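You operate a simulated robot arm through the tools that you are given. There is no shell and no other tool. Be economical: measure what you need, move in short steps, check, and stop when the job is done.

You are at the controls of a simulated robot arm. One attempt, no reset.

JOB
Take the capacitor marked sixteen and leave it on the blue tape roll. Take the capacitor marked twenty five and leave it on the bench before the grease pot. Turn the fan dial of the extractor to 3. Take the steel impeller with the black ring on the motor test bench and put it away on the spin test bench. Fetch the cap five and set it on top of the box marked ties. Put the capacitor number two on the motor test bench away on the bench at station two. Fetch the tube two and stand it on the oven bench. Put the box marked "1" from the bench at station two on the low shelf of the bench with two stations. Put the can marked "paste" from the bench at station one on the black sheet. Set the orange slider with the white knob to 5. Put the valve number two on the cage side of the long line bench away on the board of the valve jig. Fetch the white diffuser and set it in the grey box marked packing. Take the cap three on the cage side of the long line bench and put it away on the table of the die stand. The order is free. Set down upright: capacitor marked sixteen, capacitor marked twenty five, capacitor number two, tube two, can. The orange slider with the white knob goes toward x +0.0, y +0.0, z +1.0 (a direction in the base frame), to its stop.

Only the result counts: the job must be done as asked and must still hold three seconds after the hand-in. Knocking over, shifting, dropping, spilling or breaking anything else fails it. Lids that push on must go on centred and level and be pressed home; caps that screw on are set level and turned clockwise until they are tight. Flat cloth is picked up by pressing the open fingertips on it (5 to 10 N) and closing them slowly along it; thin cloth reads only 2 to 8 mm in the jaws.

ROBOT AND FRAMES
A 7-joint arm with a two-finger parallel gripper on a trunk, on a base that drives. Base frame: it is fixed to the floor where the robot stands at the start and does not move with it; the origin is under the middle of the robot, x ahead of it, y to its left, z up. Lengths are in m, angles in rad, forces in N, time in s.
Its first joint turns from -2.007 to 2.007 rad. Places, roughly: bench at station two [-4.6, 2.8, 0.8]; bench before the grease pot (18x22 cm) [0.48, -2.58, 0.84]; black sheet (22x13x1 cm) [-5.8, 2.9, 0.8]; blue tape roll (6x6x2 cm) [0.9, -4, 0.9]; board of the valve jig [-5.4, 2.6, 0.8]; box marked ties [0.75, 0.5, 0.75]; cap five [0.75, 0.75, 0.75]; cap three [-5, -7.5, 0.75]; capacitor marked sixteen [0.75, 0, 0.75]; capacitor marked twenty five [0.75, -0.25, 0.75]; capacitor number two [0.75, 1.25, 0.75]; fan dial of the extractor [0.6, -0.5, 1.5]; grey box marked packing [-4.75, -7.5, 0.75]; grey box one, grey box two, shim box [-4.75, 3, 0.75]; low shelf of the bench with two stations [-5.3, 2.8, 0.2]; orange slider with the white knob [-5.4, -6.5, 0.7]; oven bench [-0.6, 3, 0.8]; red grease tin, teal can [-6.5, 3, 0.75]; spin test bench [-7.8, -2.4, 0.7]; steel impeller with the black ring [0.75, 0.5, 0.75]; table of the die stand (47x23 cm) [-1.96, -4.88, 0.86]; tube two [-4.25, 3, 0.75]; valve number two [-5, -6.5, 0.75]; white diffuser (7x7x3 cm) [-5, -7.3, 0.6]. Payload 3.91 kg.
Tool frame: the origin (TCP) lies between the finger pads and is the grasp point; the fingertips stand 0.03 m ahead of it; z points along the fingers, y is the line along which they close. Largest opening 0.11 m; finger width 0.02, thickness 0.01; the body of the gripper, 0.048 by 0.112 m, starts 0.055 m behind the TCP.
Orientation is told as [roll, pitch, yaw] about the base's x, y, z axes, in that order, counted from this pose: with the fingers straight down and closing along the base's y, the tool's x points along the base's -x, its y along +y and its z along -z.

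CONTROLS
- The arm moves only by the tool drive_tool. Its arguments are lists of equal length, an entry for each row: "travel": the shift along the tool's x, y, z in units of 50 mm (1.0 is 50 mm), a list of three; "turn": the turn, a rotation vector about the tool's x, y, z in units of 5 degrees (1.0 is 5 degrees), a list of three; "claw": the gripper command, from -1 (fully open) to 1 (shut), values between in proportion. In form: {"travel": [[dx, dy, dz], ...], "turn": [[ax, ay, az], ...], "claw": [claw, ...]}. A call has 1 to 20 rows; each row shifts and turns the commanded pose from where the row before left it, along the tool's axes as they then stand. A call with a number of a shift or a turn outside -1 to 1 is refused whole. Rows are played at 5 a second. More than 0.05 m and 0.15 rad between two rows, or a gripper value outside its range, and nothing of the call is played. A pose out of reach is approached as far as the arm can. The call stops where the force on the tool passes 40 N (or 10 N more than at its start, if that is more) or the arm is blocked; 0.2 s more then pass. Each finger travels about 0.153 m/s and halts on what it meets, pressing with about 33 N; the grip force reading is that of the motor and also rises with nothing between the fingers. The clock runs only during rows and for 0.2 s after the last one: add rows that do not move to give the fingers time. It gives the time, the measured TCP pose, the force on the tool (base axes), the opening and the grip force at its end, in the units of the frame above (readings bear some noise), with the torque about the TCP (base axes, N m) and any sound that the robot's microphone picked up, and new pictures: "show" is both (left out), scene, wrist or none.
- Cameras (640 x 400 px; columns grow to the right, rows downward): "scene" is now at [0.2317, 0.1709, 1.6564]; the picture's right is [-0.30, -0.95, 0.00], its down [-0.19, 0.06, -0.98] and it looks along [0.93, -0.30, -0.20] (base axes); focal length 214 px, centre (320, 200). "wrist" rides on the gripper at [0.072, 0.017, -0.103] in the tool frame; the picture's right is [-0.23, 0.97, 0.00], its down [-0.76, -0.18, -0.62] and it looks along [-0.61, -0.14, 0.78] (tool axes); focal length 222 px, centre (320, 200). There is no depth. A picture from a camera that has moved, and an enlarged one, comes with that camera's place and axes in the base frame and with its lens. The place of the scene camera against the robot may be out by one fixed shift of up to 0.018 m in any direction.
- raise_lower(by): slides the trunk up (or, below 0, down) by that many m; the arm and the scene camera ride with it, the base frame stays. It gives what a move gives, with no picture.
- base_move(legs): drives the robot by 1 to 6 legs, each [ahead, left, turn to the left] in m, m and rad, along the robot's own axes; the way and the turn of a leg run together, so that a leg with both is an arc; at most 1.5 m and 3.142 rad a leg. The arm and the cameras ride along, it lands a little off, and it stops where it bumps. It gives what a move gives, and a new picture of the scene camera.
- turn_head(pan, tilt): turns the head with the scene camera to pan (to the left, within 1.396 rad either way) and tilt (down, from -0.506 to 1.204), counted from straight ahead of the robot. It gives what a move gives, and a new picture of the scene camera.
- enlarge(camera, box): a new picture of the part [left, top, right, bottom] of that camera's present view, enlarged. No time passes.
- job_done(): hands the job in; it is judged then, once.

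Go step by step. Nothing tells you exact positions but the pictures and the camera data: compare them with the known pose of the tool, close in by small moves and look again before you grip or let go. The budget is 567 turns and 360 pictures, counting those below and the enlarged ones. Unless the task says otherwise, let go and move clear before handing in.

The tools are called after "Request:" by a JSON object that holds its "api" and its "payload". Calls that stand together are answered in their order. drive_tool: Moves the arm, as the interface text tells. Its arguments: {"type":"object","properties":{"travel":{"type":"array","items":{"type":"array","items":{"type":"number"}}},"turn":{"type":"array","items":{"type":"array","items":{"type":"number"}}},"claw":{"type":"array","items":{"type":"number"}},"show":{"type":"string","enum":["both","scene","wrist","none"]}},"required":["travel","turn","claw"]} The other tools are called the same way: raise_lower (by) slides the trunk up or down; base_move (legs) drives the base; turn_head (pan, tilt) turns the head that bears the scene camera; enlarge (camera, box) takes an enlarged picture of a part of a camera's view; job_done () hands the job in.

At the start:

```text
t: 0.0
tool_pos: [0.4289, 0.2189, 1.6977]
tool_rot: [0.0, 0.0, 0.001]
ft_force: [0.2, 0.3, 0.7]
moment: [-0.02, 0.0, -0.02]
finger_gap: 0.1099
grip_force: 0.0
trunk travel left (down, up): [-0.938, 0.052]
robot x, y, heading: [0.0002, -0.0019, 0.002]
head pan, tilt: [-0.307, 0.202]
```

scene: 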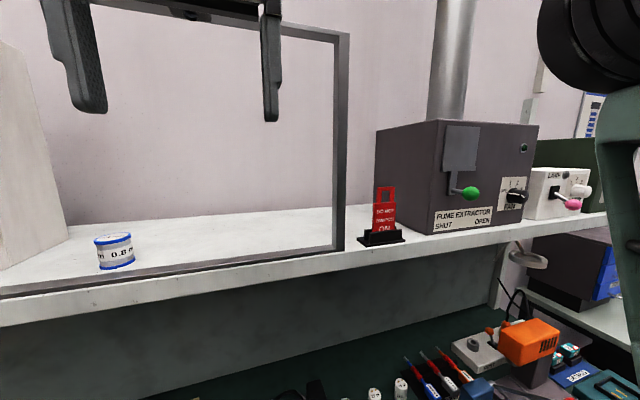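
wrist: 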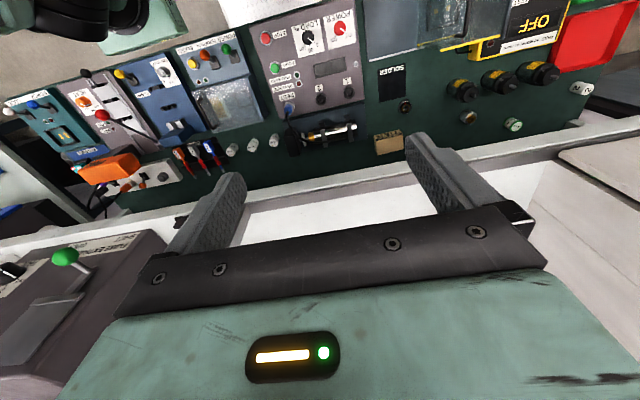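

I see a shelf with the fume extractor (fan dial to the right) above a bench below. First I look over the bench with the head.

Request:
{"api": "turn_head", "payload": {"pan": -0.6, "tilt": 0.2}}

Request:
{"api": "enlarge", "payload": {"camera": "scene", "box": [200, 120, 440, 270]}}

```text
t: 0.8
tool_pos: [0.429, 0.2178, 1.6983]
tool_rot: [0.0, 0.0, 0.001]
ft_force: [0.1, 0.0, -0.2]
moment: [-0.02, -0.01, 0.0]
finger_gap: 0.1099
grip_force: 0.1
trunk travel left (down, up): [-0.938, 0.052]
robot x, y, heading: [-0.0032, -0.0029, -0.001]
head pan, tilt: [-0.6, 0.201]
camera scene: at [0.2198, 0.1464, 1.6565], right [-0.56, -0.83, 0.0], down [-0.16, 0.11, -0.98], along [0.81, -0.55, -0.2], focal length 214 px, centre (320, 200)
```

scene: 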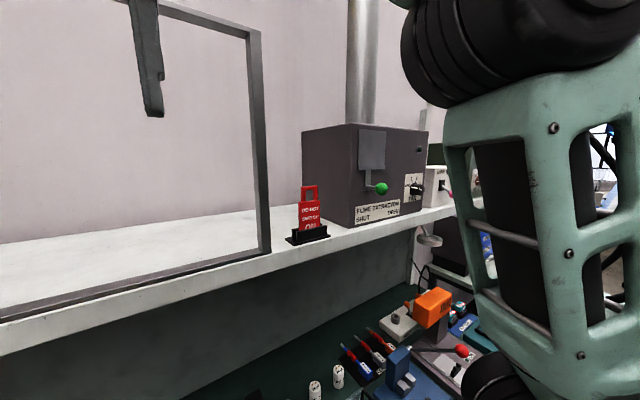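

```text
2.67 times, centred on (320, 195) of scene
camera zoom: at [0.2198, 0.1464, 1.6565], right [-0.56, -0.83, 0.0], down [-0.16, 0.11, -0.98], along [0.81, -0.55, -0.2], focal length 572 px, centre (320, 213)
```

zoom: 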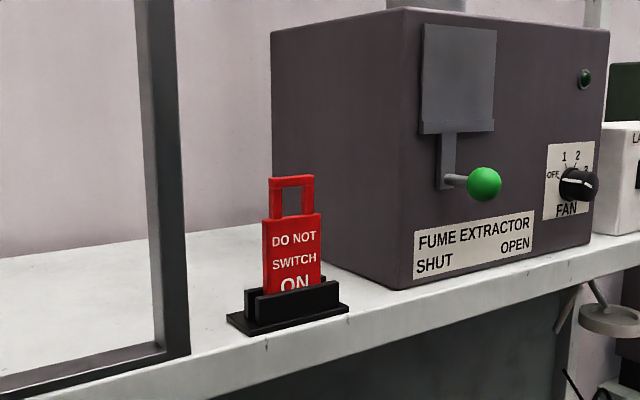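

The fan dial sits at about (0.6, -0.48, 1.55) on the extractor's front. I bring the hand to the right, then level the tool to face +x.

Request:
{"api": "drive_tool", "payload": {"travel": [[0, -1, 0], [0, -1, 0], [0, -1, 0], [0, -1, 0], [0, -1, 0], [0, -1, 0], [0, -1, 0], [0, -1, 0]], "turn": [[0, 0, 0], [0, 0, 0], [0, 0, 0], [0, 0, 0], [0, 0, 0], [0, 0, 0], [0, 0, 0], [0, 0, 0]], "claw": [-1, -1, -1, -1, -1, -1, -1, -1], "show": "scene"}}

```text
t: 2.6
tool_pos: [0.4427, -0.1835, 1.6908]
tool_rot: [0.0, 0.001, 0.002]
ft_force: [-0.4, 1.5, 0.0]
moment: [-0.01, -0.01, 0.02]
finger_gap: 0.1101
grip_force: 0.1
out of reach, approached as far as the arm can: row 6, 7
trunk travel left (down, up): [-0.938, 0.052]
robot x, y, heading: [-0.003, -0.0031, 0.0]
head pan, tilt: [-0.6, 0.201]
camera scene: at [0.2197, 0.147, 1.6564], right [-0.56, -0.83, 0.0], down [-0.16, 0.11, -0.98], along [0.81, -0.55, -0.2], focal length 214 px, centre (320, 200)
```

scene: 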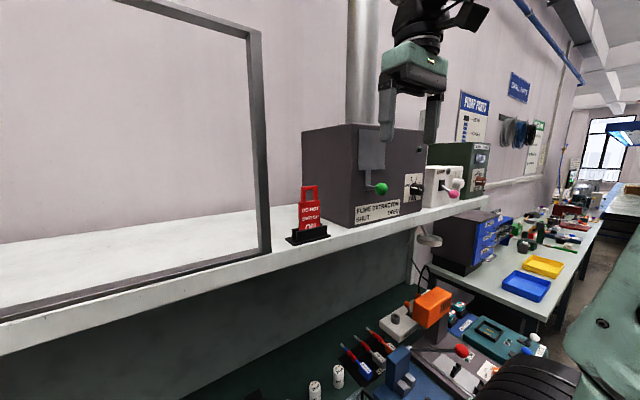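

Request:
{"api": "drive_tool", "payload": {"travel": [[0, 0, 0.9], [0, 0, 0.9], [0, 0, 0.9], [0, 0, 0], [0, 0, 0], [0, 0, 0], [0, 0, 0], [0, 0, 0], [0, 0, 0], [0, 0, 0], [0, 0, 0], [0, 0, 0]], "turn": [[0, 0, 0], [0, 0, 0], [0, 0, 0], [0, -1, 0], [0, -1, 0], [0, -1, 0], [0, -1, 0], [0, -1, 0], [0, -1, 0], [0, -1, 0], [0, -1, 0], [0, -1, 0]], "claw": [-1, -1, -1, -1, -1, -1, -1, -1, -1, -1, -1, -1], "show": "none"}}

Request:
{"api": "drive_tool", "payload": {"travel": [[0, 0, 0], [0, 0, 0], [0, 0, 0], [0, 0, 0], [0, 0, 0], [0, 0, 0], [0, 0, 0], [0, 0, 0], [0, 0, 0]], "turn": [[0, -1, 0], [0, -1, 0], [0, -1, 0], [0, -1, 0], [0, -1, 0], [0, -1, 0], [0, -1, 0], [0, -1, 0], [0, -1, 0]], "claw": [-1, -1, -1, -1, -1, -1, -1, -1, -1], "show": "both"}}

```text
t: 5.0
tool_pos: [0.5756, -0.2395, 1.5172]
tool_rot: [-0.01, -0.692, -0.005]
ft_force: [-34.5, -0.9, 16.1]
moment: [-0.55, -1.6, -1.22]
finger_gap: 0.1098
grip_force: 0.0
out of reach, approached as far as the arm can: row 1, 2, 3, 4, 5, 6, 7, 8, 9, 10, 11
trunk travel left (down, up): [-0.938, 0.052]
robot x, y, heading: [-0.0024, 0.0002, 0.002]
head pan, tilt: [-0.6, 0.201]
stopped in row 11: the force on the tool passed its limit (the readings are from after the stop); the commanded pose is now the measured one
```

```text
t: 5.4
tool_pos: [0.581, -0.2421, 1.5192]
tool_rot: [-0.023, -0.793, 0.0]
ft_force: [-28.4, -1.0, 15.9]
moment: [-0.51, -1.08, -1.03]
finger_gap: 0.1101
grip_force: 0.0
out of reach, approached as far as the arm can: row 1, 2
trunk travel left (down, up): [-0.938, 0.052]
robot x, y, heading: [0.0017, -0.004, -0.006]
head pan, tilt: [-0.6, 0.201]
stopped in row 2: the force on the tool passed its limit (the readings are from after the stop); the commanded pose is now the measured one
camera scene: at [0.2154, 0.1461, 1.6568], right [-0.57, -0.82, 0.0], down [-0.16, 0.11, -0.98], along [0.81, -0.55, -0.2], focal length 214 px, centre (320, 200)
camera wrist: at [0.4566, -0.2234, 1.538], right [0.17, 0.97, 0.15], down [0.09, -0.16, 0.98], along [0.98, -0.16, -0.11], focal length 222 px, centre (320, 200)
```

scene: 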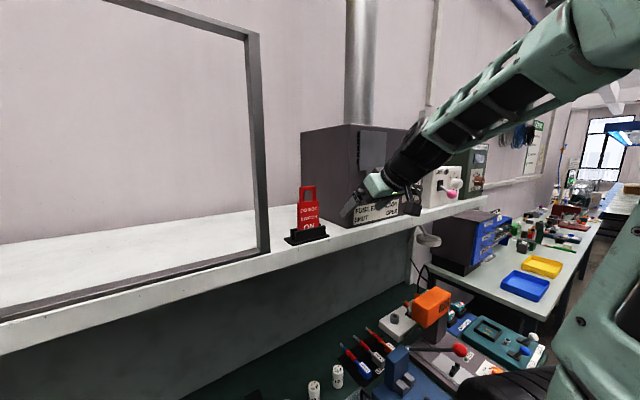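
wrist: 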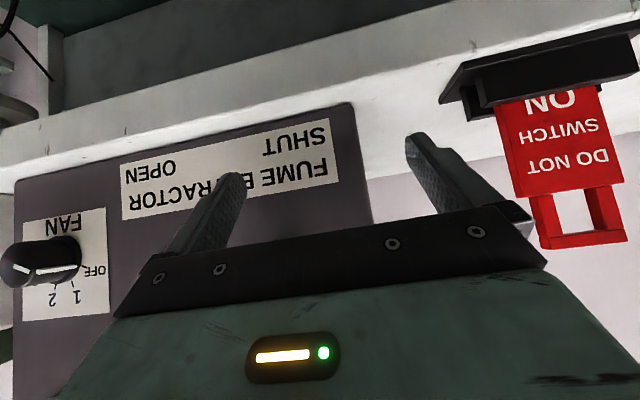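

The out-of-reach drift pressed the fingers against the extractor's face; I back straight off along -x and check the lever.

Request:
{"api": "drive_tool", "payload": {"travel": [[0.35, 0, -0.35], [0.7, 0, -0.7], [0.7, 0, -0.7]], "turn": [[0, 0, 0], [0, 0, 0], [0, 0, 0]], "claw": [-1, -1, -1], "show": "both"}}

```text
t: 6.2
tool_pos: [0.5735, -0.256, 1.4971]
tool_rot: [-0.012, -0.778, -0.002]
ft_force: [-5.3, -2.1, -7.7]
moment: [0.4, -0.47, -0.24]
finger_gap: 0.1101
grip_force: 0.1
out of reach, approached as far as the arm can: row 1, 2, 3
trunk travel left (down, up): [-0.938, 0.052]
robot x, y, heading: [-0.0008, 0.0026, -0.004]
head pan, tilt: [-0.6, 0.201]
camera scene: at [0.2193, 0.1457, 1.6558], right [-0.57, -0.82, 0.0], down [-0.16, 0.11, -0.98], along [0.81, -0.55, -0.2], focal length 214 px, centre (320, 200)
camera wrist: at [0.4482, -0.2391, 1.5186], right [0.17, 0.97, 0.15], down [0.1, -0.17, 0.98], along [0.98, -0.15, -0.13], focal length 222 px, centre (320, 200)
```

scene: 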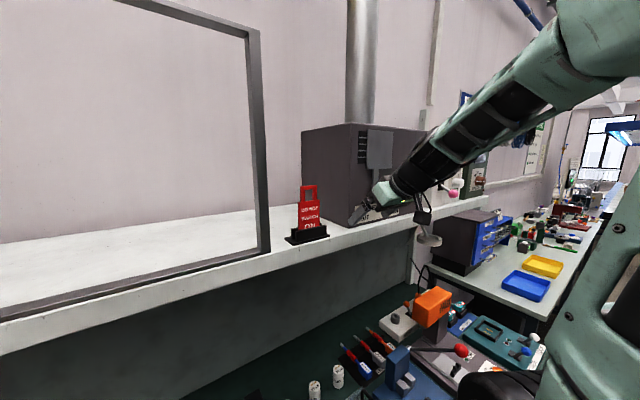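
wrist: 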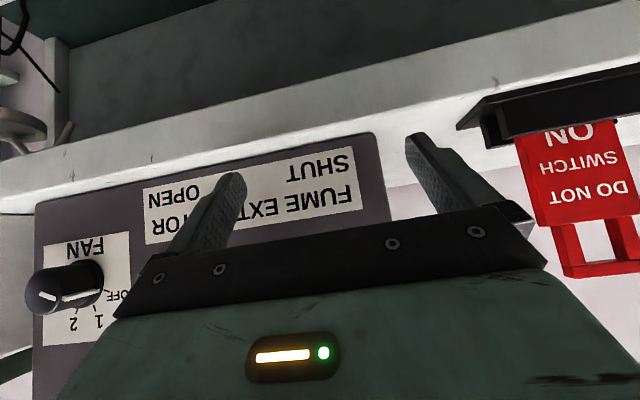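

Request:
{"api": "enlarge", "payload": {"camera": "scene", "box": [280, 100, 460, 250]}}

```text
2.67 times, centred on (370, 175) of scene
camera zoom: at [0.2193, 0.1457, 1.6558], right [-0.57, -0.82, 0.0], down [-0.16, 0.11, -0.98], along [0.81, -0.55, -0.2], focal length 572 px, centre (187, 267)
```

zoom: 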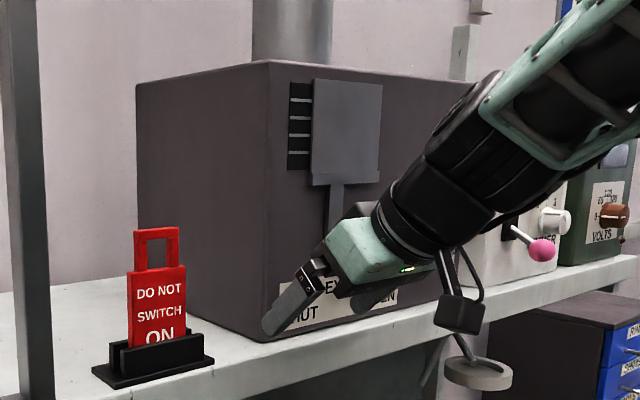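

The extractor's shutter slid slightly towards OPEN; I will have to push it back. First I back the base away so that the arm is clear.

Request:
{"api": "base_move", "payload": {"legs": [[-0.35, 0, 0]]}}

```text
t: 8.5
tool_pos: [0.2203, -0.2594, 1.5021]
tool_rot: [-0.021, -0.787, -0.001]
ft_force: [-0.1, 0.1, -0.7]
moment: [0.0, 0.01, -0.02]
finger_gap: 0.1103
grip_force: 0.2
trunk travel left (down, up): [-0.938, 0.052]
robot x, y, heading: [-0.3522, -0.0041, -0.007]
head pan, tilt: [-0.6, 0.201]
camera scene: at [-0.1321, 0.1461, 1.6565], right [-0.57, -0.82, 0.0], down [-0.16, 0.11, -0.98], along [0.81, -0.56, -0.2], focal length 214 px, centre (320, 200)
```

scene: 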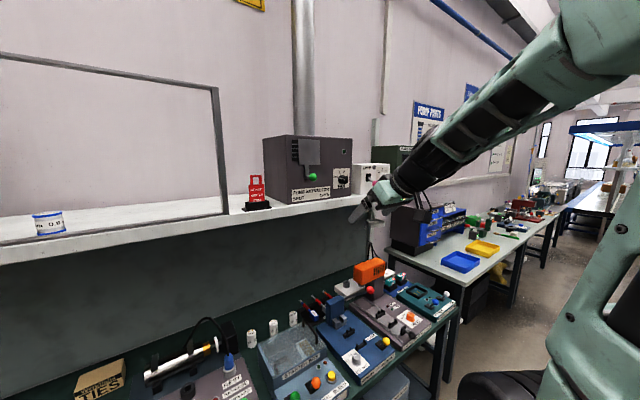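

Request:
{"api": "drive_tool", "payload": {"travel": [[0, 1, 0], [0, 1, 0], [0, 1, 0], [0, 1, 0], [0, 1, 0], [0, 0, 0], [0, 0, 0], [0, 0, 0], [0, 0, 0], [0, 0, 0], [0, 0, 0], [0, 0, 0], [0, 0, 0], [0, 0, 0]], "turn": [[0, 0, 0], [0, 0, 0], [0, 0, 0], [0, 0, 0], [0, 0, 0], [0, -1, 0], [0, -1, 0], [0, -1, 0], [0, -1, 0], [0, -1, 0], [0, -1, 0], [0, -1, 0], [0, -1, 0], [0, -1, 0]], "claw": [-1, -1, -1, -1, -1, -1, -1, -1, -1, -1, -1, -1, -1, -1], "show": "scene"}}

```text
t: 11.5
tool_pos: [0.2912, -0.0036, 1.4915]
tool_rot: [-1.726, -1.557, 1.709]
ft_force: [0.3, 0.0, 0.1]
moment: [-0.05, 0.02, 0.02]
finger_gap: 0.1105
grip_force: 0.0
out of reach, approached as far as the arm can: row 1, 2, 11, 12, 13, 14
trunk travel left (down, up): [-0.938, 0.052]
robot x, y, heading: [-0.3515, 0.0007, -0.004]
head pan, tilt: [-0.6, 0.201]
camera scene: at [-0.1325, 0.1461, 1.6565], right [-0.57, -0.82, 0.0], down [-0.16, 0.11, -0.98], along [0.81, -0.56, -0.2], focal length 214 px, centre (320, 200)
```

scene: 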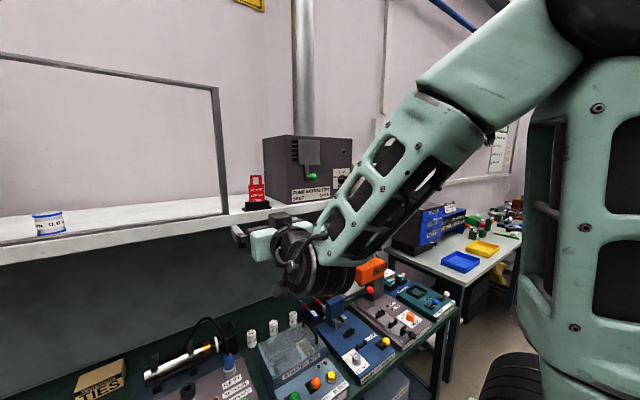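

Request:
{"api": "drive_tool", "payload": {"travel": [[0, 0, 1], [0, 0, 1], [-0.6, 0, 0], [-0.6, 0, 0]], "turn": [[0, 0, 0], [0, 0, 0], [0, 0, 0], [0, 0, 0]], "claw": [-1, -1, -1, -1], "show": "wrist"}}

```text
t: 12.5
tool_pos: [0.3922, -0.0028, 1.5521]
tool_rot: [-1.658, -1.557, 1.642]
ft_force: [0.0, -0.3, 0.0]
moment: [0.01, 0.05, 0.02]
finger_gap: 0.1101
grip_force: 0.2
trunk travel left (down, up): [-0.938, 0.052]
robot x, y, heading: [-0.3503, 0.0012, -0.006]
head pan, tilt: [-0.6, 0.201]
camera wrist: at [0.2879, 0.0131, 1.4788], right [0.01, 0.98, 0.21], down [-0.63, -0.16, 0.76], along [0.78, -0.14, 0.61], focal length 222 px, centre (320, 200)
```

wrist: 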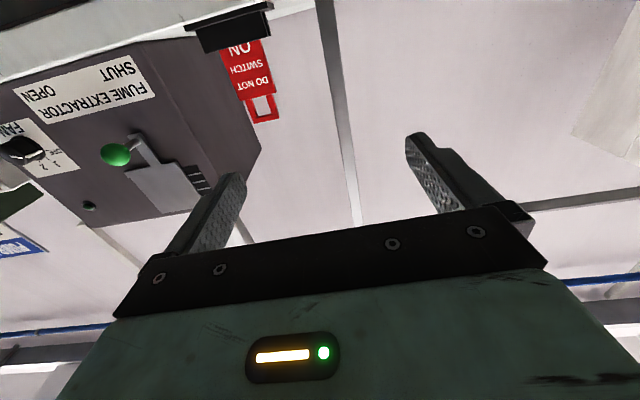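

Request:
{"api": "base_move", "payload": {"legs": [[0, -0.48, 0]]}}

Request:
{"api": "enlarge", "payload": {"camera": "wrist", "box": [0, 0, 640, 400]}}

```text
t: 15.4
tool_pos: [0.3896, -0.4787, 1.5523]
tool_rot: [-1.711, -1.557, 1.701]
ft_force: [0.2, 0.6, -0.1]
moment: [0.03, 0.02, -0.02]
finger_gap: 0.11
grip_force: 0.0
trunk travel left (down, up): [-0.938, 0.052]
robot x, y, heading: [-0.3551, -0.4822, 0.001]
head pan, tilt: [-0.6, 0.201]
camera scene: at [-0.1345, -0.3311, 1.6565], right [-0.57, -0.82, 0.0], down [-0.16, 0.11, -0.98], along [0.81, -0.55, -0.2], focal length 214 px, centre (320, 200)
```

scene: 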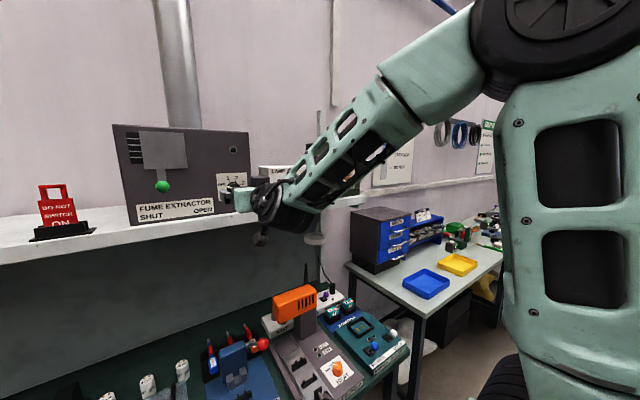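

```text
1.00 times, centred on (320, 200) of wrist
camera zoom: at [0.286, -0.4622, 1.4788], right [0.01, 0.98, 0.21], down [-0.63, -0.16, 0.76], along [0.78, -0.14, 0.61], focal length 222 px, centre (320, 200)
```

zoom: 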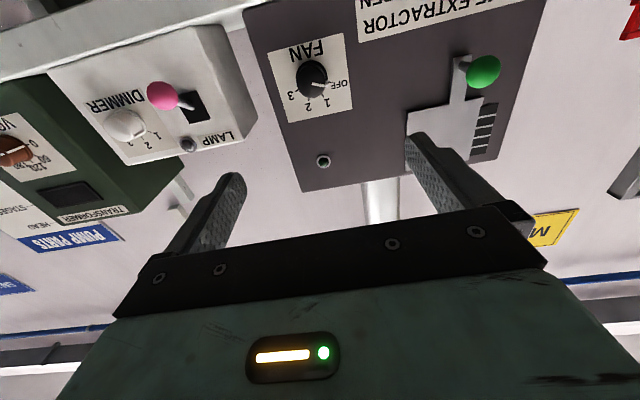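

Extractor face about x=0.61, dial near (0.6,-0.487,1.533), lever ball near (0.56,-0.30,1.555), moved about 4 cm right of where it was. I close the fingers, go right of the ball and push it back to SHUT.

Request:
{"api": "drive_tool", "payload": {"travel": [[0, 1, 0], [0, 1, 0], [0, 0.4, 0], [0, 0, 0]], "turn": [[0, 0, 0], [0, 0, 0], [0, 0, 0], [0, 0, 0]], "claw": [1, 1, 1, 1], "show": "none"}}

Request:
{"api": "base_move", "payload": {"legs": [[0.1, 0, 0]]}}

Request:
{"api": "enlarge", "payload": {"camera": "wrist", "box": [0, 0, 640, 400]}}

```text
t: 16.4
tool_pos: [0.393, -0.3607, 1.5496]
tool_rot: [-1.696, -1.556, 1.685]
ft_force: [0.5, 0.6, -0.3]
moment: [-0.02, -0.02, -0.06]
finger_gap: 0.0002
grip_force: 32.7
trunk travel left (down, up): [-0.938, 0.052]
robot x, y, heading: [-0.3562, -0.4783, -0.001]
head pan, tilt: [-0.6, 0.201]
```

```text
t: 17.5
tool_pos: [0.4898, -0.3607, 1.5517]
tool_rot: [-1.726, -1.556, 1.716]
ft_force: [-0.2, 0.4, 0.6]
moment: [0.01, 0.04, -0.01]
finger_gap: 0.0001
grip_force: 32.7
trunk travel left (down, up): [-0.938, 0.052]
robot x, y, heading: [-0.2536, -0.4778, -0.006]
head pan, tilt: [-0.6, 0.201]
camera scene: at [-0.0356, -0.3313, 1.6565], right [-0.57, -0.82, 0.0], down [-0.16, 0.11, -0.98], along [0.81, -0.55, -0.2], focal length 214 px, centre (320, 200)
```

scene: 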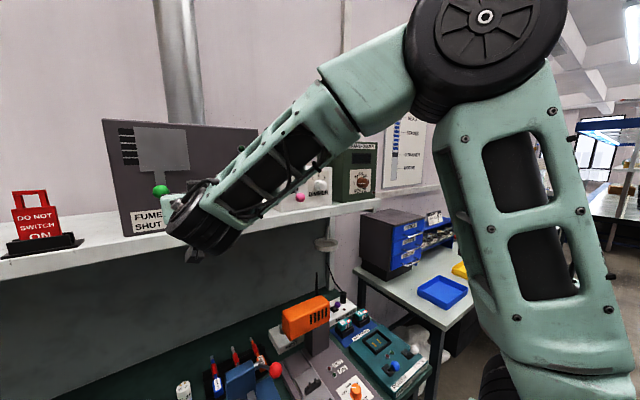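

```text
1.00 times, centred on (320, 200) of wrist
camera zoom: at [0.3866, -0.3444, 1.4766], right [0.01, 0.98, 0.21], down [-0.63, -0.16, 0.76], along [0.78, -0.14, 0.61], focal length 222 px, centre (320, 200)
```

zoom: 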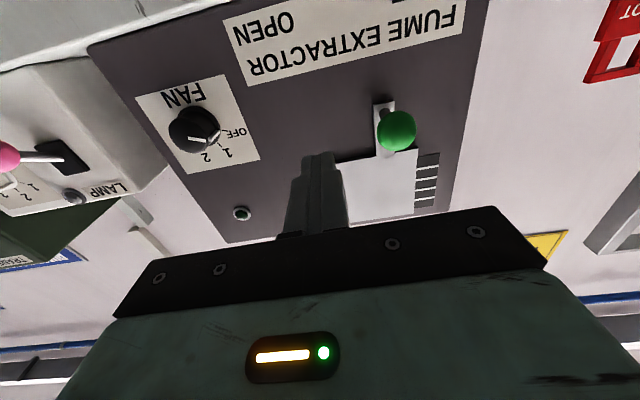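

Request:
{"api": "drive_tool", "payload": {"travel": [[0, 0, 0.5], [-0.1, 0, 0.5], [0, 0.6, 0], [0, 0.3, 0], [0, 0.3, 0]], "turn": [[0, 0, 0], [0, 0, 0], [0, 0, 0], [0, 0, 0], [0, 0, 0]], "claw": [1, 1, 1, 1, 1], "show": "wrist"}}

```text
t: 18.7
tool_pos: [0.5417, -0.302, 1.5565]
tool_rot: [-1.728, -1.557, 1.719]
ft_force: [0.2, -0.8, 0.1]
moment: [0.0, -0.01, -0.01]
finger_gap: 0.0
grip_force: 33.9
trunk travel left (down, up): [-0.938, 0.052]
robot x, y, heading: [-0.2541, -0.4812, 0.002]
head pan, tilt: [-0.6, 0.201]
camera wrist: at [0.4375, -0.286, 1.4813], right [0.01, 0.98, 0.21], down [-0.63, -0.16, 0.76], along [0.78, -0.14, 0.61], focal length 222 px, centre (320, 200)
```

wrist: 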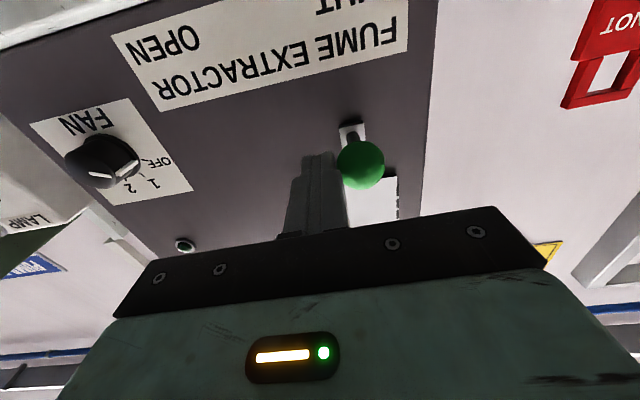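

Request:
{"api": "drive_tool", "payload": {"travel": [[0, 0.1, 0], [0, 0.1, 0], [0, 0.1, 0]], "turn": [[0, 0, 0], [0, 0, 0], [0, 0, 0]], "claw": [1, 1, 1], "show": "none"}}

Request:
{"api": "enlarge", "payload": {"camera": "scene", "box": [80, 100, 260, 250]}}

```text
t: 19.5
tool_pos: [0.5425, -0.2932, 1.5552]
tool_rot: [-1.727, -1.557, 1.708]
ft_force: [-13.1, -20.7, -4.1]
moment: [0.08, 0.04, -0.39]
finger_gap: 0.0
grip_force: 33.4
trunk travel left (down, up): [-0.938, 0.052]
robot x, y, heading: [-0.2536, -0.4814, -0.001]
head pan, tilt: [-0.6, 0.201]
```

```text
2.67 times, centred on (170, 175) of scene
camera zoom: at [-0.0364, -0.3336, 1.6567], right [-0.57, -0.82, 0.0], down [-0.16, 0.11, -0.98], along [0.81, -0.55, -0.2], focal length 572 px, centre (720, 267)
```

zoom: 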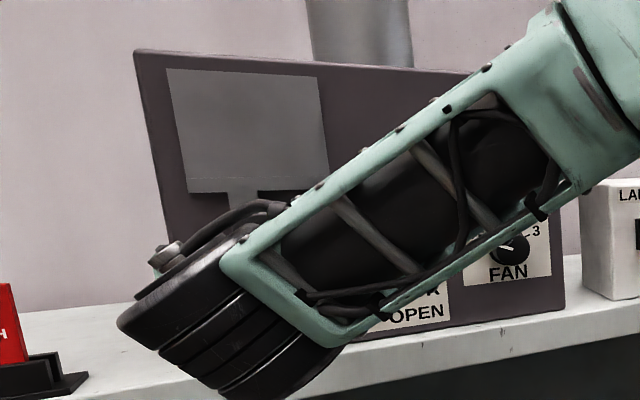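

The shutter is closed at its stop again. Now back off, open and line up with the dial.

Request:
{"api": "drive_tool", "payload": {"travel": [[0, -0.2, 0], [0, 0, -1], [0, 0, -0.6], [0, -1, 0], [0.2, -1, 0], [0.2, -1, 0], [0, -0.7, 0], [0, 0, 0]], "turn": [[0, 0, 0], [0, 0, 0], [0, 0, 0], [0, 0, 0], [0, 0, 0], [0, 0, 0], [0, 0, 0], [0, 0, 0]], "claw": [1, 1, 1, 0, 0, 0, 0, 0], "show": "wrist"}}

```text
refused: row 5 steps farther than a row can; nothing moved
```

Request:
{"api": "drive_tool", "payload": {"travel": [[0, -0.2, 0], [0, 0, -1], [0, 0, -0.6], [0, -1, 0], [0.2, -0.9, 0], [0.2, -0.9, 0], [0, -0.9, 0], [0, 0, 0]], "turn": [[0, 0, 0], [0, 0, 0], [0, 0, 0], [0, 0, 0], [0, 0, 0], [0, 0, 0], [0, 0, 0], [0, 0, 0]], "claw": [1, 1, 1, 0, 0, 0, 0, 0], "show": "wrist"}}

```text
t: 21.3
tool_pos: [0.4607, -0.483, 1.539]
tool_rot: [-1.677, -1.555, 1.668]
ft_force: [0.1, 0.5, -0.6]
moment: [-0.02, -0.02, -0.02]
finger_gap: 0.0551
grip_force: 0.1
trunk travel left (down, up): [-0.938, 0.052]
robot x, y, heading: [-0.2533, -0.4771, 0.002]
head pan, tilt: [-0.6, 0.201]
camera wrist: at [0.356, -0.4653, 1.4649], right [0.01, 0.98, 0.21], down [-0.63, -0.16, 0.76], along [0.78, -0.14, 0.61], focal length 222 px, centre (320, 200)
```

wrist: 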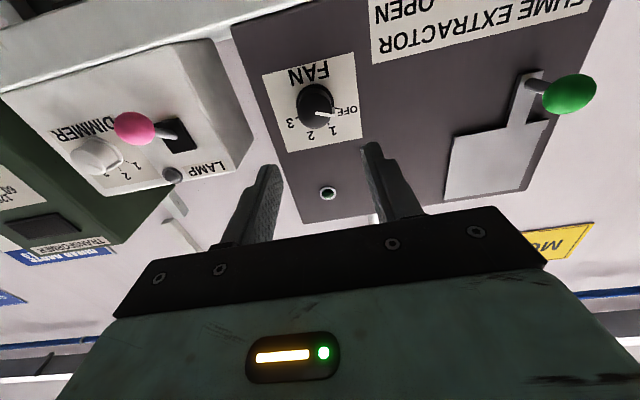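

Request:
{"api": "enlarge", "payload": {"camera": "wrist", "box": [240, 40, 400, 160]}}

```text
3.33 times, centred on (320, 100) of wrist
camera zoom: at [0.356, -0.4653, 1.4649], right [0.01, 0.98, 0.21], down [-0.63, -0.16, 0.76], along [0.78, -0.14, 0.61], focal length 740 px, centre (320, 533)
```

zoom: 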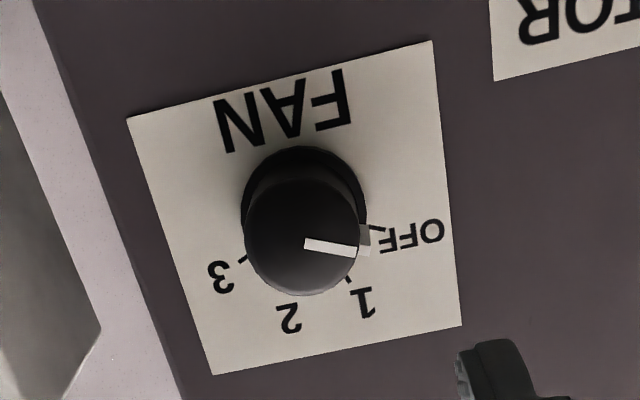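

Dial points at OFF, with 3 about 120° clockwise from there. I pre-rotate the hand 60° counter-clockwise and centre on the knob (about y -0.485, z 1.529).

Request:
{"api": "drive_tool", "payload": {"travel": [[0.2, -0.04, 0], [0, 0, 0], [0, 0, 0], [0, 0, 0], [0, 0, 0], [0, 0, 0], [0, 0, 0], [0, 0, 0], [0, 0, 0], [0, 0, 0], [0, 0, 0], [0, 0, 0]], "turn": [[0, 0, -1], [0, 0, -1], [0, 0, -1], [0, 0, -1], [0, 0, -1], [0, 0, -1], [0, 0, -1], [0, 0, -1], [0, 0, -1], [0, 0, -1], [0, 0, -1], [0, 0, -1]], "claw": [0, 0, 0, 0, 0, 0, 0, 0, 0, 0, 0, 0], "show": "wrist"}}

```text
t: 23.9
tool_pos: [0.4589, -0.4833, 1.5287]
tool_rot: [-1.572, -0.507, 1.562]
ft_force: [1.1, -0.5, 0.1]
moment: [-0.03, -0.03, -0.05]
finger_gap: 0.0549
grip_force: 0.2
trunk travel left (down, up): [-0.938, 0.052]
robot x, y, heading: [-0.2583, -0.477, 0.003]
head pan, tilt: [-0.6, 0.201]
camera wrist: at [0.3552, -0.5375, 1.4761], right [0.01, 0.67, -0.74], down [-0.62, 0.59, 0.52], along [0.79, 0.45, 0.42], focal length 222 px, centre (320, 200)
```

wrist: 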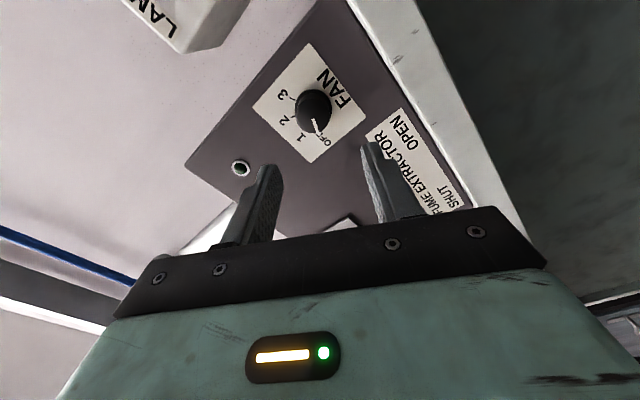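

Request:
{"api": "drive_tool", "payload": {"travel": [[0.1, -0.06, 0.5], [0, 0, 0.5]], "turn": [[0, 0, 0], [0, 0, 0]], "claw": [0, 0], "show": "wrist"}}

```text
t: 24.5
tool_pos: [0.5102, -0.4897, 1.5269]
tool_rot: [-1.573, -0.509, 1.563]
ft_force: [-0.2, -0.2, -0.2]
moment: [0.0, 0.04, 0.01]
finger_gap: 0.0549
grip_force: 0.1
trunk travel left (down, up): [-0.938, 0.052]
robot x, y, heading: [-0.2536, -0.4777, -0.001]
head pan, tilt: [-0.6, 0.201]
camera wrist: at [0.4055, -0.5436, 1.476], right [0.01, 0.67, -0.74], down [-0.62, 0.58, 0.53], along [0.79, 0.45, 0.42], focal length 222 px, centre (320, 200)
```

wrist: 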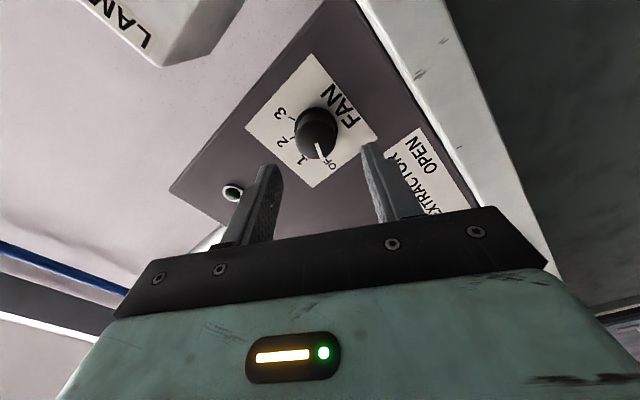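

Request:
{"api": "drive_tool", "payload": {"travel": [[0.07, -0.04, 0.5], [0, 0, 0.5]], "turn": [[0, 0, 0], [0, 0, 0]], "claw": [0, 0], "show": "wrist"}}

```text
t: 25.1
tool_pos: [0.5598, -0.4942, 1.5292]
tool_rot: [-1.573, -0.509, 1.559]
ft_force: [0.3, -0.6, 0.2]
moment: [-0.02, -0.05, 0.02]
finger_gap: 0.0549
grip_force: 0.0
trunk travel left (down, up): [-0.938, 0.052]
robot x, y, heading: [-0.2559, -0.4796, 0.0]
head pan, tilt: [-0.6, 0.201]
camera wrist: at [0.4555, -0.5483, 1.4767], right [0.01, 0.67, -0.74], down [-0.62, 0.58, 0.53], along [0.79, 0.45, 0.42], focal length 222 px, centre (320, 200)
```

wrist: 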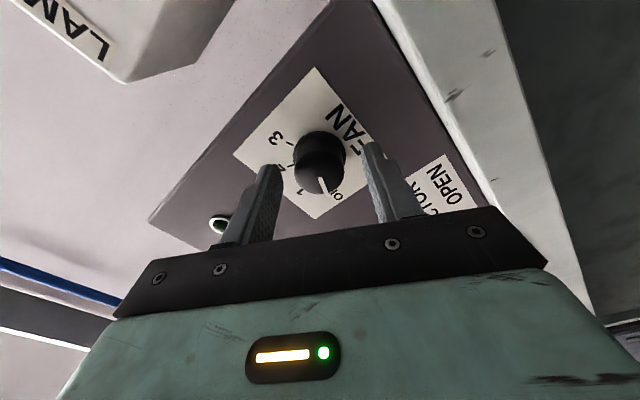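

Request:
{"api": "drive_tool", "payload": {"travel": [[0, 0, 0.12], [0, 0, 0.12]], "turn": [[0, 0, 0], [0, 0, 0]], "claw": [0, 0], "show": "none"}}

Request:
{"api": "drive_tool", "payload": {"travel": [[0, 0, 0], [0, 0, 0]], "turn": [[0, 0, 0], [0, 0, 0]], "claw": [1, 1], "show": "wrist"}}

```text
t: 25.7
tool_pos: [0.5716, -0.4935, 1.5286]
tool_rot: [-1.573, -0.509, 1.561]
ft_force: [-0.5, -0.8, 0.1]
moment: [-0.04, 0.02, 0.0]
finger_gap: 0.0548
grip_force: 0.0
trunk travel left (down, up): [-0.938, 0.052]
robot x, y, heading: [-0.2536, -0.4751, -0.001]
head pan, tilt: [-0.6, 0.201]
```

```text
t: 26.3
tool_pos: [0.5716, -0.4956, 1.5303]
tool_rot: [-1.579, -0.512, 1.563]
ft_force: [5.7, -4.4, 16.2]
moment: [0.26, 0.29, -0.4]
finger_gap: 0.0356
grip_force: 45.4
trunk travel left (down, up): [-0.938, 0.052]
robot x, y, heading: [-0.2528, -0.4779, -0.0]
head pan, tilt: [-0.6, 0.201]
camera wrist: at [0.467, -0.5494, 1.4782], right [0.01, 0.67, -0.74], down [-0.62, 0.59, 0.52], along [0.78, 0.45, 0.43], focal length 222 px, centre (320, 200)
```

wrist: 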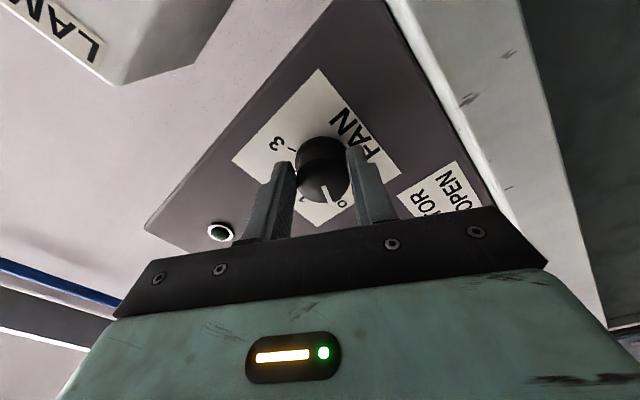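

Request:
{"api": "drive_tool", "payload": {"travel": [[-0.03, -0.05, 0], [0, 0, 0], [0, 0, 0], [0, 0, 0], [0, 0, 0], [0, 0, 0], [0, 0, 0], [0, 0, 0], [0, 0, 0]], "turn": [[0, 0, 0], [0, 0, 1], [0, 0, 1], [0, 0, 1], [0, 0, 1], [0, 0, 1], [0, 0, 1], [0, 0, 1], [0, 0, 1]], "claw": [1, 1, 1, 1, 1, 1, 1, 1, 1], "show": "wrist"}}

```text
t: 28.3
tool_pos: [0.5702, -0.4911, 1.5271]
tool_rot: [-1.554, -1.208, 1.55]
ft_force: [-11.0, 9.9, -24.9]
moment: [-0.18, 0.44, 0.54]
finger_gap: 0.0354
grip_force: 45.1
trunk travel left (down, up): [-0.938, 0.052]
robot x, y, heading: [-0.256, -0.4765, -0.007]
head pan, tilt: [-0.6, 0.201]
camera wrist: at [0.4667, -0.5009, 1.4526], right [0.0, 0.99, -0.13], down [-0.62, 0.11, 0.78], along [0.79, 0.08, 0.61], focal length 222 px, centre (320, 200)
```

wrist: 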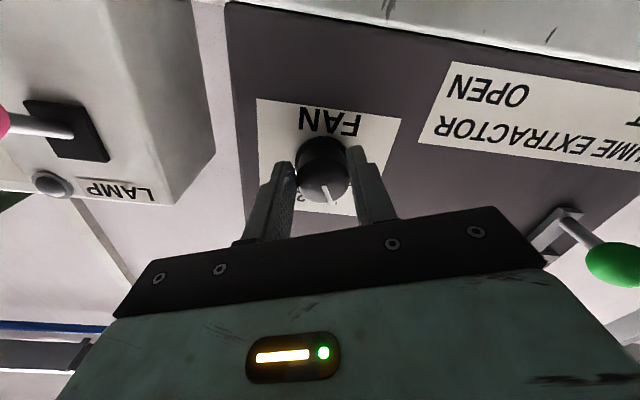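

Request:
{"api": "drive_tool", "payload": {"travel": [[0.03, 0.03, 0], [0, 0, 0], [0, 0, 0], [0, 0, 0], [0, 0, 0], [0, 0, 0], [0, 0, 0], [0, 0, 0], [0, 0, 0]], "turn": [[0, 0, 0], [0, 0, 1], [0, 0, 1], [0, 0, 1], [0, 0, 1], [0, 0, 1], [0, 0, 1], [0, 0, 1], [0, 0, 1]], "claw": [1, 1, 1, 1, 1, 1, 1, 1, 1], "show": "none"}}

Request:
{"api": "drive_tool", "payload": {"travel": [[0, 0, 0], [0, 0, 0], [0, 0, 0], [0, 0, 0], [0, 0, 0], [0, 0, 0], [0, 0, 0]], "turn": [[0, 0, 1], [0, 0, 1], [0, 0, 1], [0, 0, 1], [0, 0, 1], [0, 0, 1], [0, 0, 1]], "claw": [1, 1, 1, 1, 1, 1, 1], "show": "wrist"}}

```text
t: 30.3
tool_pos: [0.5711, -0.486, 1.5272]
tool_rot: [1.562, -1.237, -1.561]
ft_force: [-5.1, 32.0, -16.7]
moment: [-0.2, 0.25, 0.72]
finger_gap: 0.0353
grip_force: 44.9
trunk travel left (down, up): [-0.938, 0.052]
robot x, y, heading: [-0.2571, -0.4759, 0.003]
head pan, tilt: [-0.6, 0.201]
```

```text
t: 31.8
tool_pos: [0.5715, -0.4829, 1.5309]
tool_rot: [1.577, -0.689, -1.566]
ft_force: [10.6, 9.2, 2.3]
moment: [-0.03, 0.98, 0.93]
finger_gap: 0.0351
grip_force: 45.5
trunk travel left (down, up): [-0.938, 0.052]
robot x, y, heading: [-0.2536, -0.4778, -0.002]
head pan, tilt: [-0.6, 0.201]
stopped in row 7: the force on the tool passed its limit (the readings are from after the stop); the commanded pose is now the measured one
camera wrist: at [0.4666, -0.4176, 1.4955], right [-0.01, 0.44, 0.9], down [-0.62, -0.71, 0.35], along [0.79, -0.55, 0.28], focal length 222 px, centre (320, 200)
```

wrist: 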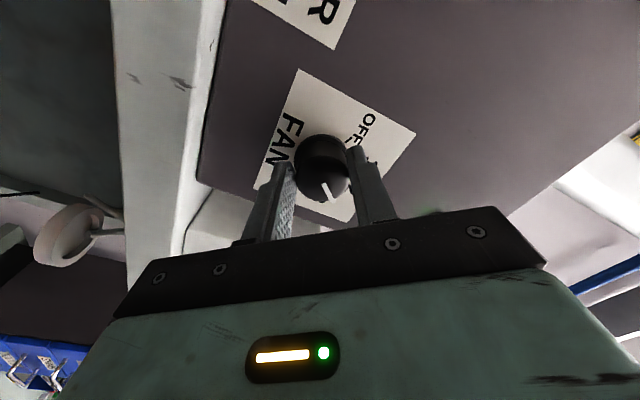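

Request:
{"api": "drive_tool", "payload": {"travel": [[0, 0, 0], [0, 0, 0], [0, 0, -1], [0, 0, -1]], "turn": [[0, 0, 0], [0, 0, 0], [0, 0, 0], [0, 0, 0]], "claw": [0, 0, 0, 0], "show": "none"}}

Request:
{"api": "enlarge", "payload": {"camera": "wrist", "box": [240, 60, 400, 160]}}

```text
t: 32.8
tool_pos: [0.4725, -0.4866, 1.5273]
tool_rot: [1.575, -0.689, -1.571]
ft_force: [-0.1, 0.2, -0.4]
moment: [-0.03, 0.0, 0.0]
finger_gap: 0.055
grip_force: 0.0
trunk travel left (down, up): [-0.938, 0.052]
robot x, y, heading: [-0.2599, -0.4775, 0.0]
head pan, tilt: [-0.6, 0.201]
```

```text
4.00 times, centred on (320, 110) of wrist
camera zoom: at [0.3686, -0.4205, 1.4933], right [0.0, 0.44, 0.9], down [-0.62, -0.7, 0.34], along [0.78, -0.56, 0.28], focal length 888 px, centre (320, 560)
```

zoom: 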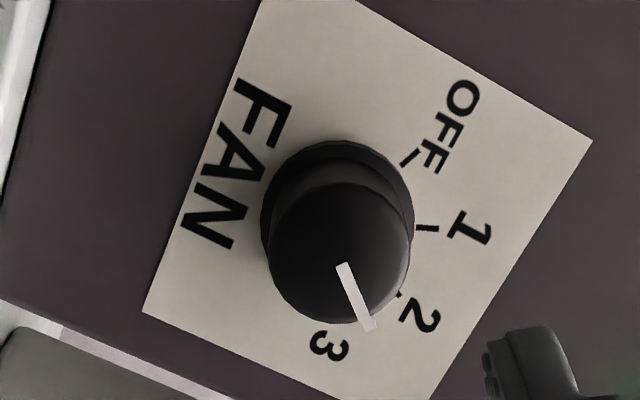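

Pointer is between 2 and 3; about 28° remain. I rotate back, regrip and turn on.

Request:
{"api": "drive_tool", "payload": {"travel": [[-0.07, 0.02, 0], [0, 0, 0], [0, 0, 0], [0, 0, 0], [0, 0, 0], [0, 0, 0], [0, 0, 0], [0, 0, 0], [0, 0, 0], [0, 0, 0], [0, 0, 0], [0, 0, 0]], "turn": [[0, 0, -1], [0, 0, -1], [0, 0, -1], [0, 0, -1], [0, 0, -1], [0, 0, -1], [0, 0, -1], [0, 0, -1], [0, 0, -1], [0, 0, -1], [0, 0, -1], [0, 0, -1]], "claw": [0, 0, 0, 0, 0, 0, 0, 0, 0, 0, 0, 0], "show": "none"}}

Request:
{"api": "enlarge", "payload": {"camera": "wrist", "box": [240, 40, 400, 140]}}

```text
t: 35.4
tool_pos: [0.471, -0.4893, 1.5336]
tool_rot: [-1.592, -1.403, 1.597]
ft_force: [-0.4, 0.4, -0.1]
moment: [0.01, -0.03, 0.02]
finger_gap: 0.0551
grip_force: 0.1
trunk travel left (down, up): [-0.938, 0.052]
robot x, y, heading: [-0.2537, -0.478, -0.005]
head pan, tilt: [-0.6, 0.201]
```

```text
4.00 times, centred on (320, 90) of wrist
camera zoom: at [0.3673, -0.4856, 1.4571], right [0.0, 1.0, 0.06], down [-0.63, -0.05, 0.78], along [0.78, -0.04, 0.62], focal length 888 px, centre (320, 640)
```

zoom: 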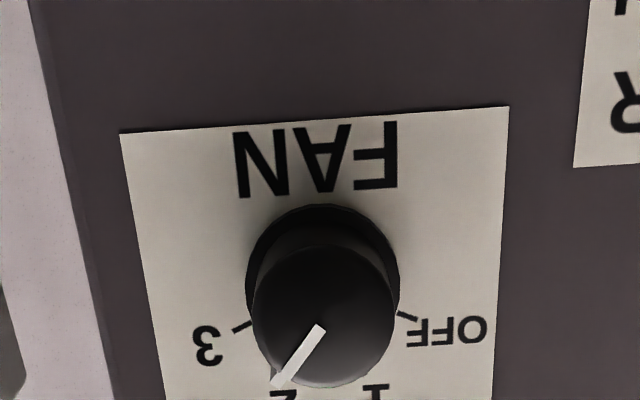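

Request:
{"api": "drive_tool", "payload": {"travel": [[0.1, 0, 0.95], [0, 0, 0.95], [0, 0, 0.1], [0, 0, 0], [0, 0, 0], [0, 0, 0]], "turn": [[0, 0, 0], [0, 0, 0], [0, 0, 0], [0, 0, 0], [0, 0, 0], [0, 0, 0]], "claw": [0, 0, 0, 1, 1, 1], "show": "none"}}

Request:
{"api": "drive_tool", "payload": {"travel": [[0, 0, 0], [0, 0, 0], [0, 0, 0], [0, 0, 0], [0, 0, 0], [0, 0, 0], [0, 0, 0]], "turn": [[0, 0, 1], [0, 0, 1], [0, 0, 1], [0, 0, 1], [0, 0, 1], [0, 0, 1], [0, 0, 0.3]], "claw": [1, 1, 1, 1, 1, 1, 1], "show": "none"}}

Request:
{"api": "drive_tool", "payload": {"travel": [[0, 0, 0], [0, 0, 0], [0, 0, -1], [0, 0, -1]], "turn": [[0, 0, 0], [0, 0, 0], [0, 0, 0], [0, 0, 0]], "claw": [0, 0, 0, 0], "show": "none"}}

Request:
{"api": "enlarge", "payload": {"camera": "wrist", "box": [240, 40, 400, 140]}}

```text
t: 36.8
tool_pos: [0.5701, -0.4895, 1.5306]
tool_rot: [-1.598, -1.406, 1.601]
ft_force: [-1.4, 1.4, 0.5]
moment: [-0.01, -0.68, -0.12]
finger_gap: 0.0354
grip_force: 44.9
trunk travel left (down, up): [-0.938, 0.052]
robot x, y, heading: [-0.2527, -0.4787, 0.004]
head pan, tilt: [-0.6, 0.201]
```

```text
t: 38.4
tool_pos: [0.5712, -0.4865, 1.5307]
tool_rot: [1.593, -1.187, -1.586]
ft_force: [8.6, 11.4, 27.6]
moment: [-0.23, 0.02, 0.2]
finger_gap: 0.0358
grip_force: 44.8
trunk travel left (down, up): [-0.938, 0.052]
robot x, y, heading: [-0.2567, -0.4775, -0.001]
head pan, tilt: [-0.6, 0.201]
```

```text
t: 39.4
tool_pos: [0.4717, -0.4908, 1.5264]
tool_rot: [1.581, -1.186, -1.576]
ft_force: [-0.4, -1.4, -0.5]
moment: [0.02, -0.03, -0.02]
finger_gap: 0.0549
grip_force: 0.1
trunk travel left (down, up): [-0.938, 0.052]
robot x, y, heading: [-0.2546, -0.477, 0.004]
head pan, tilt: [-0.6, 0.201]
```

```text
4.00 times, centred on (320, 90) of wrist
camera zoom: at [0.3674, -0.4489, 1.4642], right [-0.01, 0.82, 0.58], down [-0.62, -0.45, 0.64], along [0.78, -0.36, 0.51], focal length 888 px, centre (320, 640)
```

zoom: 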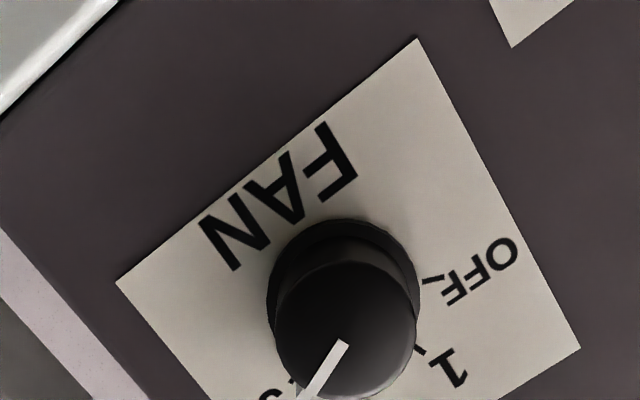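

Request:
{"api": "enlarge", "payload": {"camera": "wrist", "box": [260, 80, 380, 155]}}

Request:
{"api": "enlarge", "payload": {"camera": "scene", "box": [200, 140, 320, 230]}}

```text
5.33 times, centred on (320, 118) of wrist
camera zoom: at [0.3674, -0.4489, 1.4642], right [-0.01, 0.82, 0.58], down [-0.62, -0.45, 0.64], along [0.78, -0.36, 0.51], focal length 1185 px, centre (320, 640)
```

zoom: 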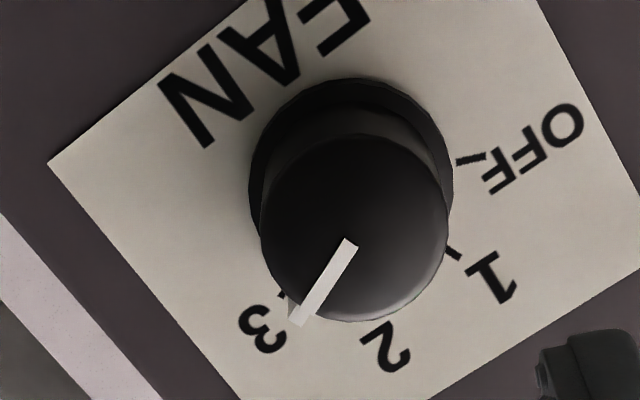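

```text
4.44 times, centred on (260, 185) of scene
camera zoom: at [-0.0345, -0.331, 1.6564], right [-0.57, -0.82, 0.0], down [-0.16, 0.11, -0.98], along [0.81, -0.55, -0.2], focal length 953 px, centre (587, 267)
```

zoom: 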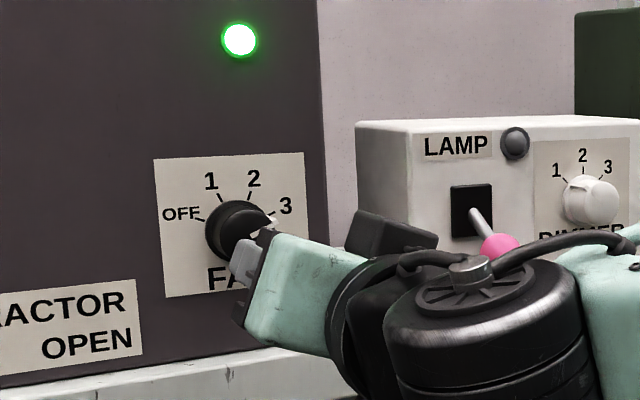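

The extractor's lamp lights and the dial points to 3: done. Now I back off, turn the tool down, and look over the bench.

Request:
{"api": "base_move", "payload": {"legs": [[-0.45, 0, 0]]}}

Request:
{"api": "drive_tool", "payload": {"travel": [[0, 0, 0], [0, 0, 0], [0, 0, 0], [0, 0, 0], [0, 0, 0], [0, 0, 0], [0, 0, 0], [0, 0, 0], [0, 0, 0], [0, 0, 0], [0, 0, 0], [0, 0, 0], [0, 0, 0], [0, 0, 0], [0, 0, 0]], "turn": [[0, 0, -1], [0, 0, -1], [0, 0, -1], [0, 0, -1], [0, 0, -0.4], [0, 1, 0], [0, 1, 0], [0, 1, 0], [0, 1, 0], [0, 1, 0], [0, 1, 0], [0, 1, 0], [0, 1, 0], [0, 1, 0], [0, 1, 0]], "claw": [0, 0, 0, 0, 0, 0, 0, 0, 0, 0, 0, 0, 0, 0, 0], "show": "none"}}

Request:
{"api": "drive_tool", "payload": {"travel": [[0, 0, 0], [0, 0, 0], [0, 0, 0], [0, 0, 0], [0, 0, 0], [0, 0, 0], [0, 0, 0], [0, 0, 0]], "turn": [[0, 1, 0], [0, 1, 0], [0, 1, 0], [0, 1, 0], [0, 1, 0], [0, 1, 0], [0, 1, 0], [0, 1, 0]], "claw": [-1, -1, -1, -1, -1, -1, -1, -1], "show": "scene"}}

```text
t: 42.1
tool_pos: [0.0208, -0.4886, 1.5285]
tool_rot: [1.581, -1.186, -1.574]
ft_force: [-0.6, 0.5, -0.6]
moment: [-0.03, 0.02, -0.01]
finger_gap: 0.055
grip_force: 0.0
trunk travel left (down, up): [-0.938, 0.052]
robot x, y, heading: [-0.7017, -0.479, 0.006]
head pan, tilt: [-0.6, 0.201]
camera scene: at [-0.4866, -0.331, 1.6565], right [-0.56, -0.83, 0.0], down [-0.17, 0.11, -0.98], along [0.81, -0.55, -0.2], focal length 214 px, centre (320, 200)
```

scene: 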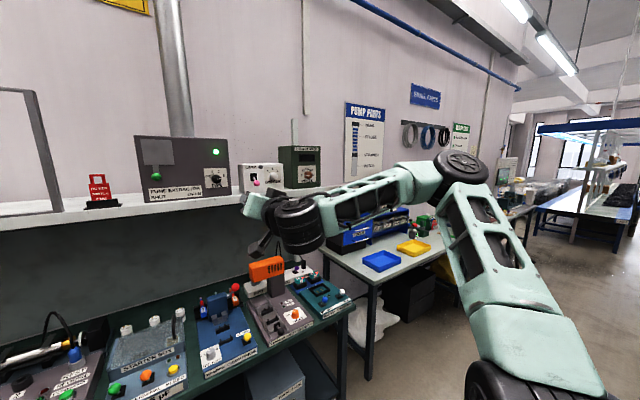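

```text
t: 45.3
tool_pos: [0.0207, -0.4891, 1.5271]
tool_rot: [0.001, -0.702, 0.007]
ft_force: [0.2, -0.7, -0.8]
moment: [-0.02, 0.0, 0.05]
finger_gap: 0.0549
grip_force: 0.0
trunk travel left (down, up): [-0.938, 0.052]
robot x, y, heading: [-0.704, -0.4768, -0.001]
head pan, tilt: [-0.6, 0.201]
```

```text
t: 47.1
tool_pos: [0.0191, -0.4889, 1.5275]
tool_rot: [-0.001, 0.0, 0.008]
ft_force: [0.0, -0.5, -0.3]
moment: [0.0, -0.03, 0.03]
finger_gap: 0.1102
grip_force: 0.0
trunk travel left (down, up): [-0.938, 0.052]
robot x, y, heading: [-0.707, -0.4777, 0.006]
head pan, tilt: [-0.6, 0.201]
camera scene: at [-0.487, -0.331, 1.6565], right [-0.56, -0.83, 0.0], down [-0.16, 0.11, -0.98], along [0.81, -0.55, -0.2], focal length 214 px, centre (320, 200)
```

scene: 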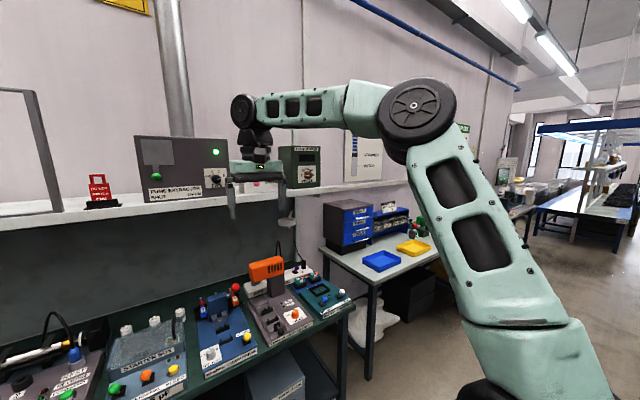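

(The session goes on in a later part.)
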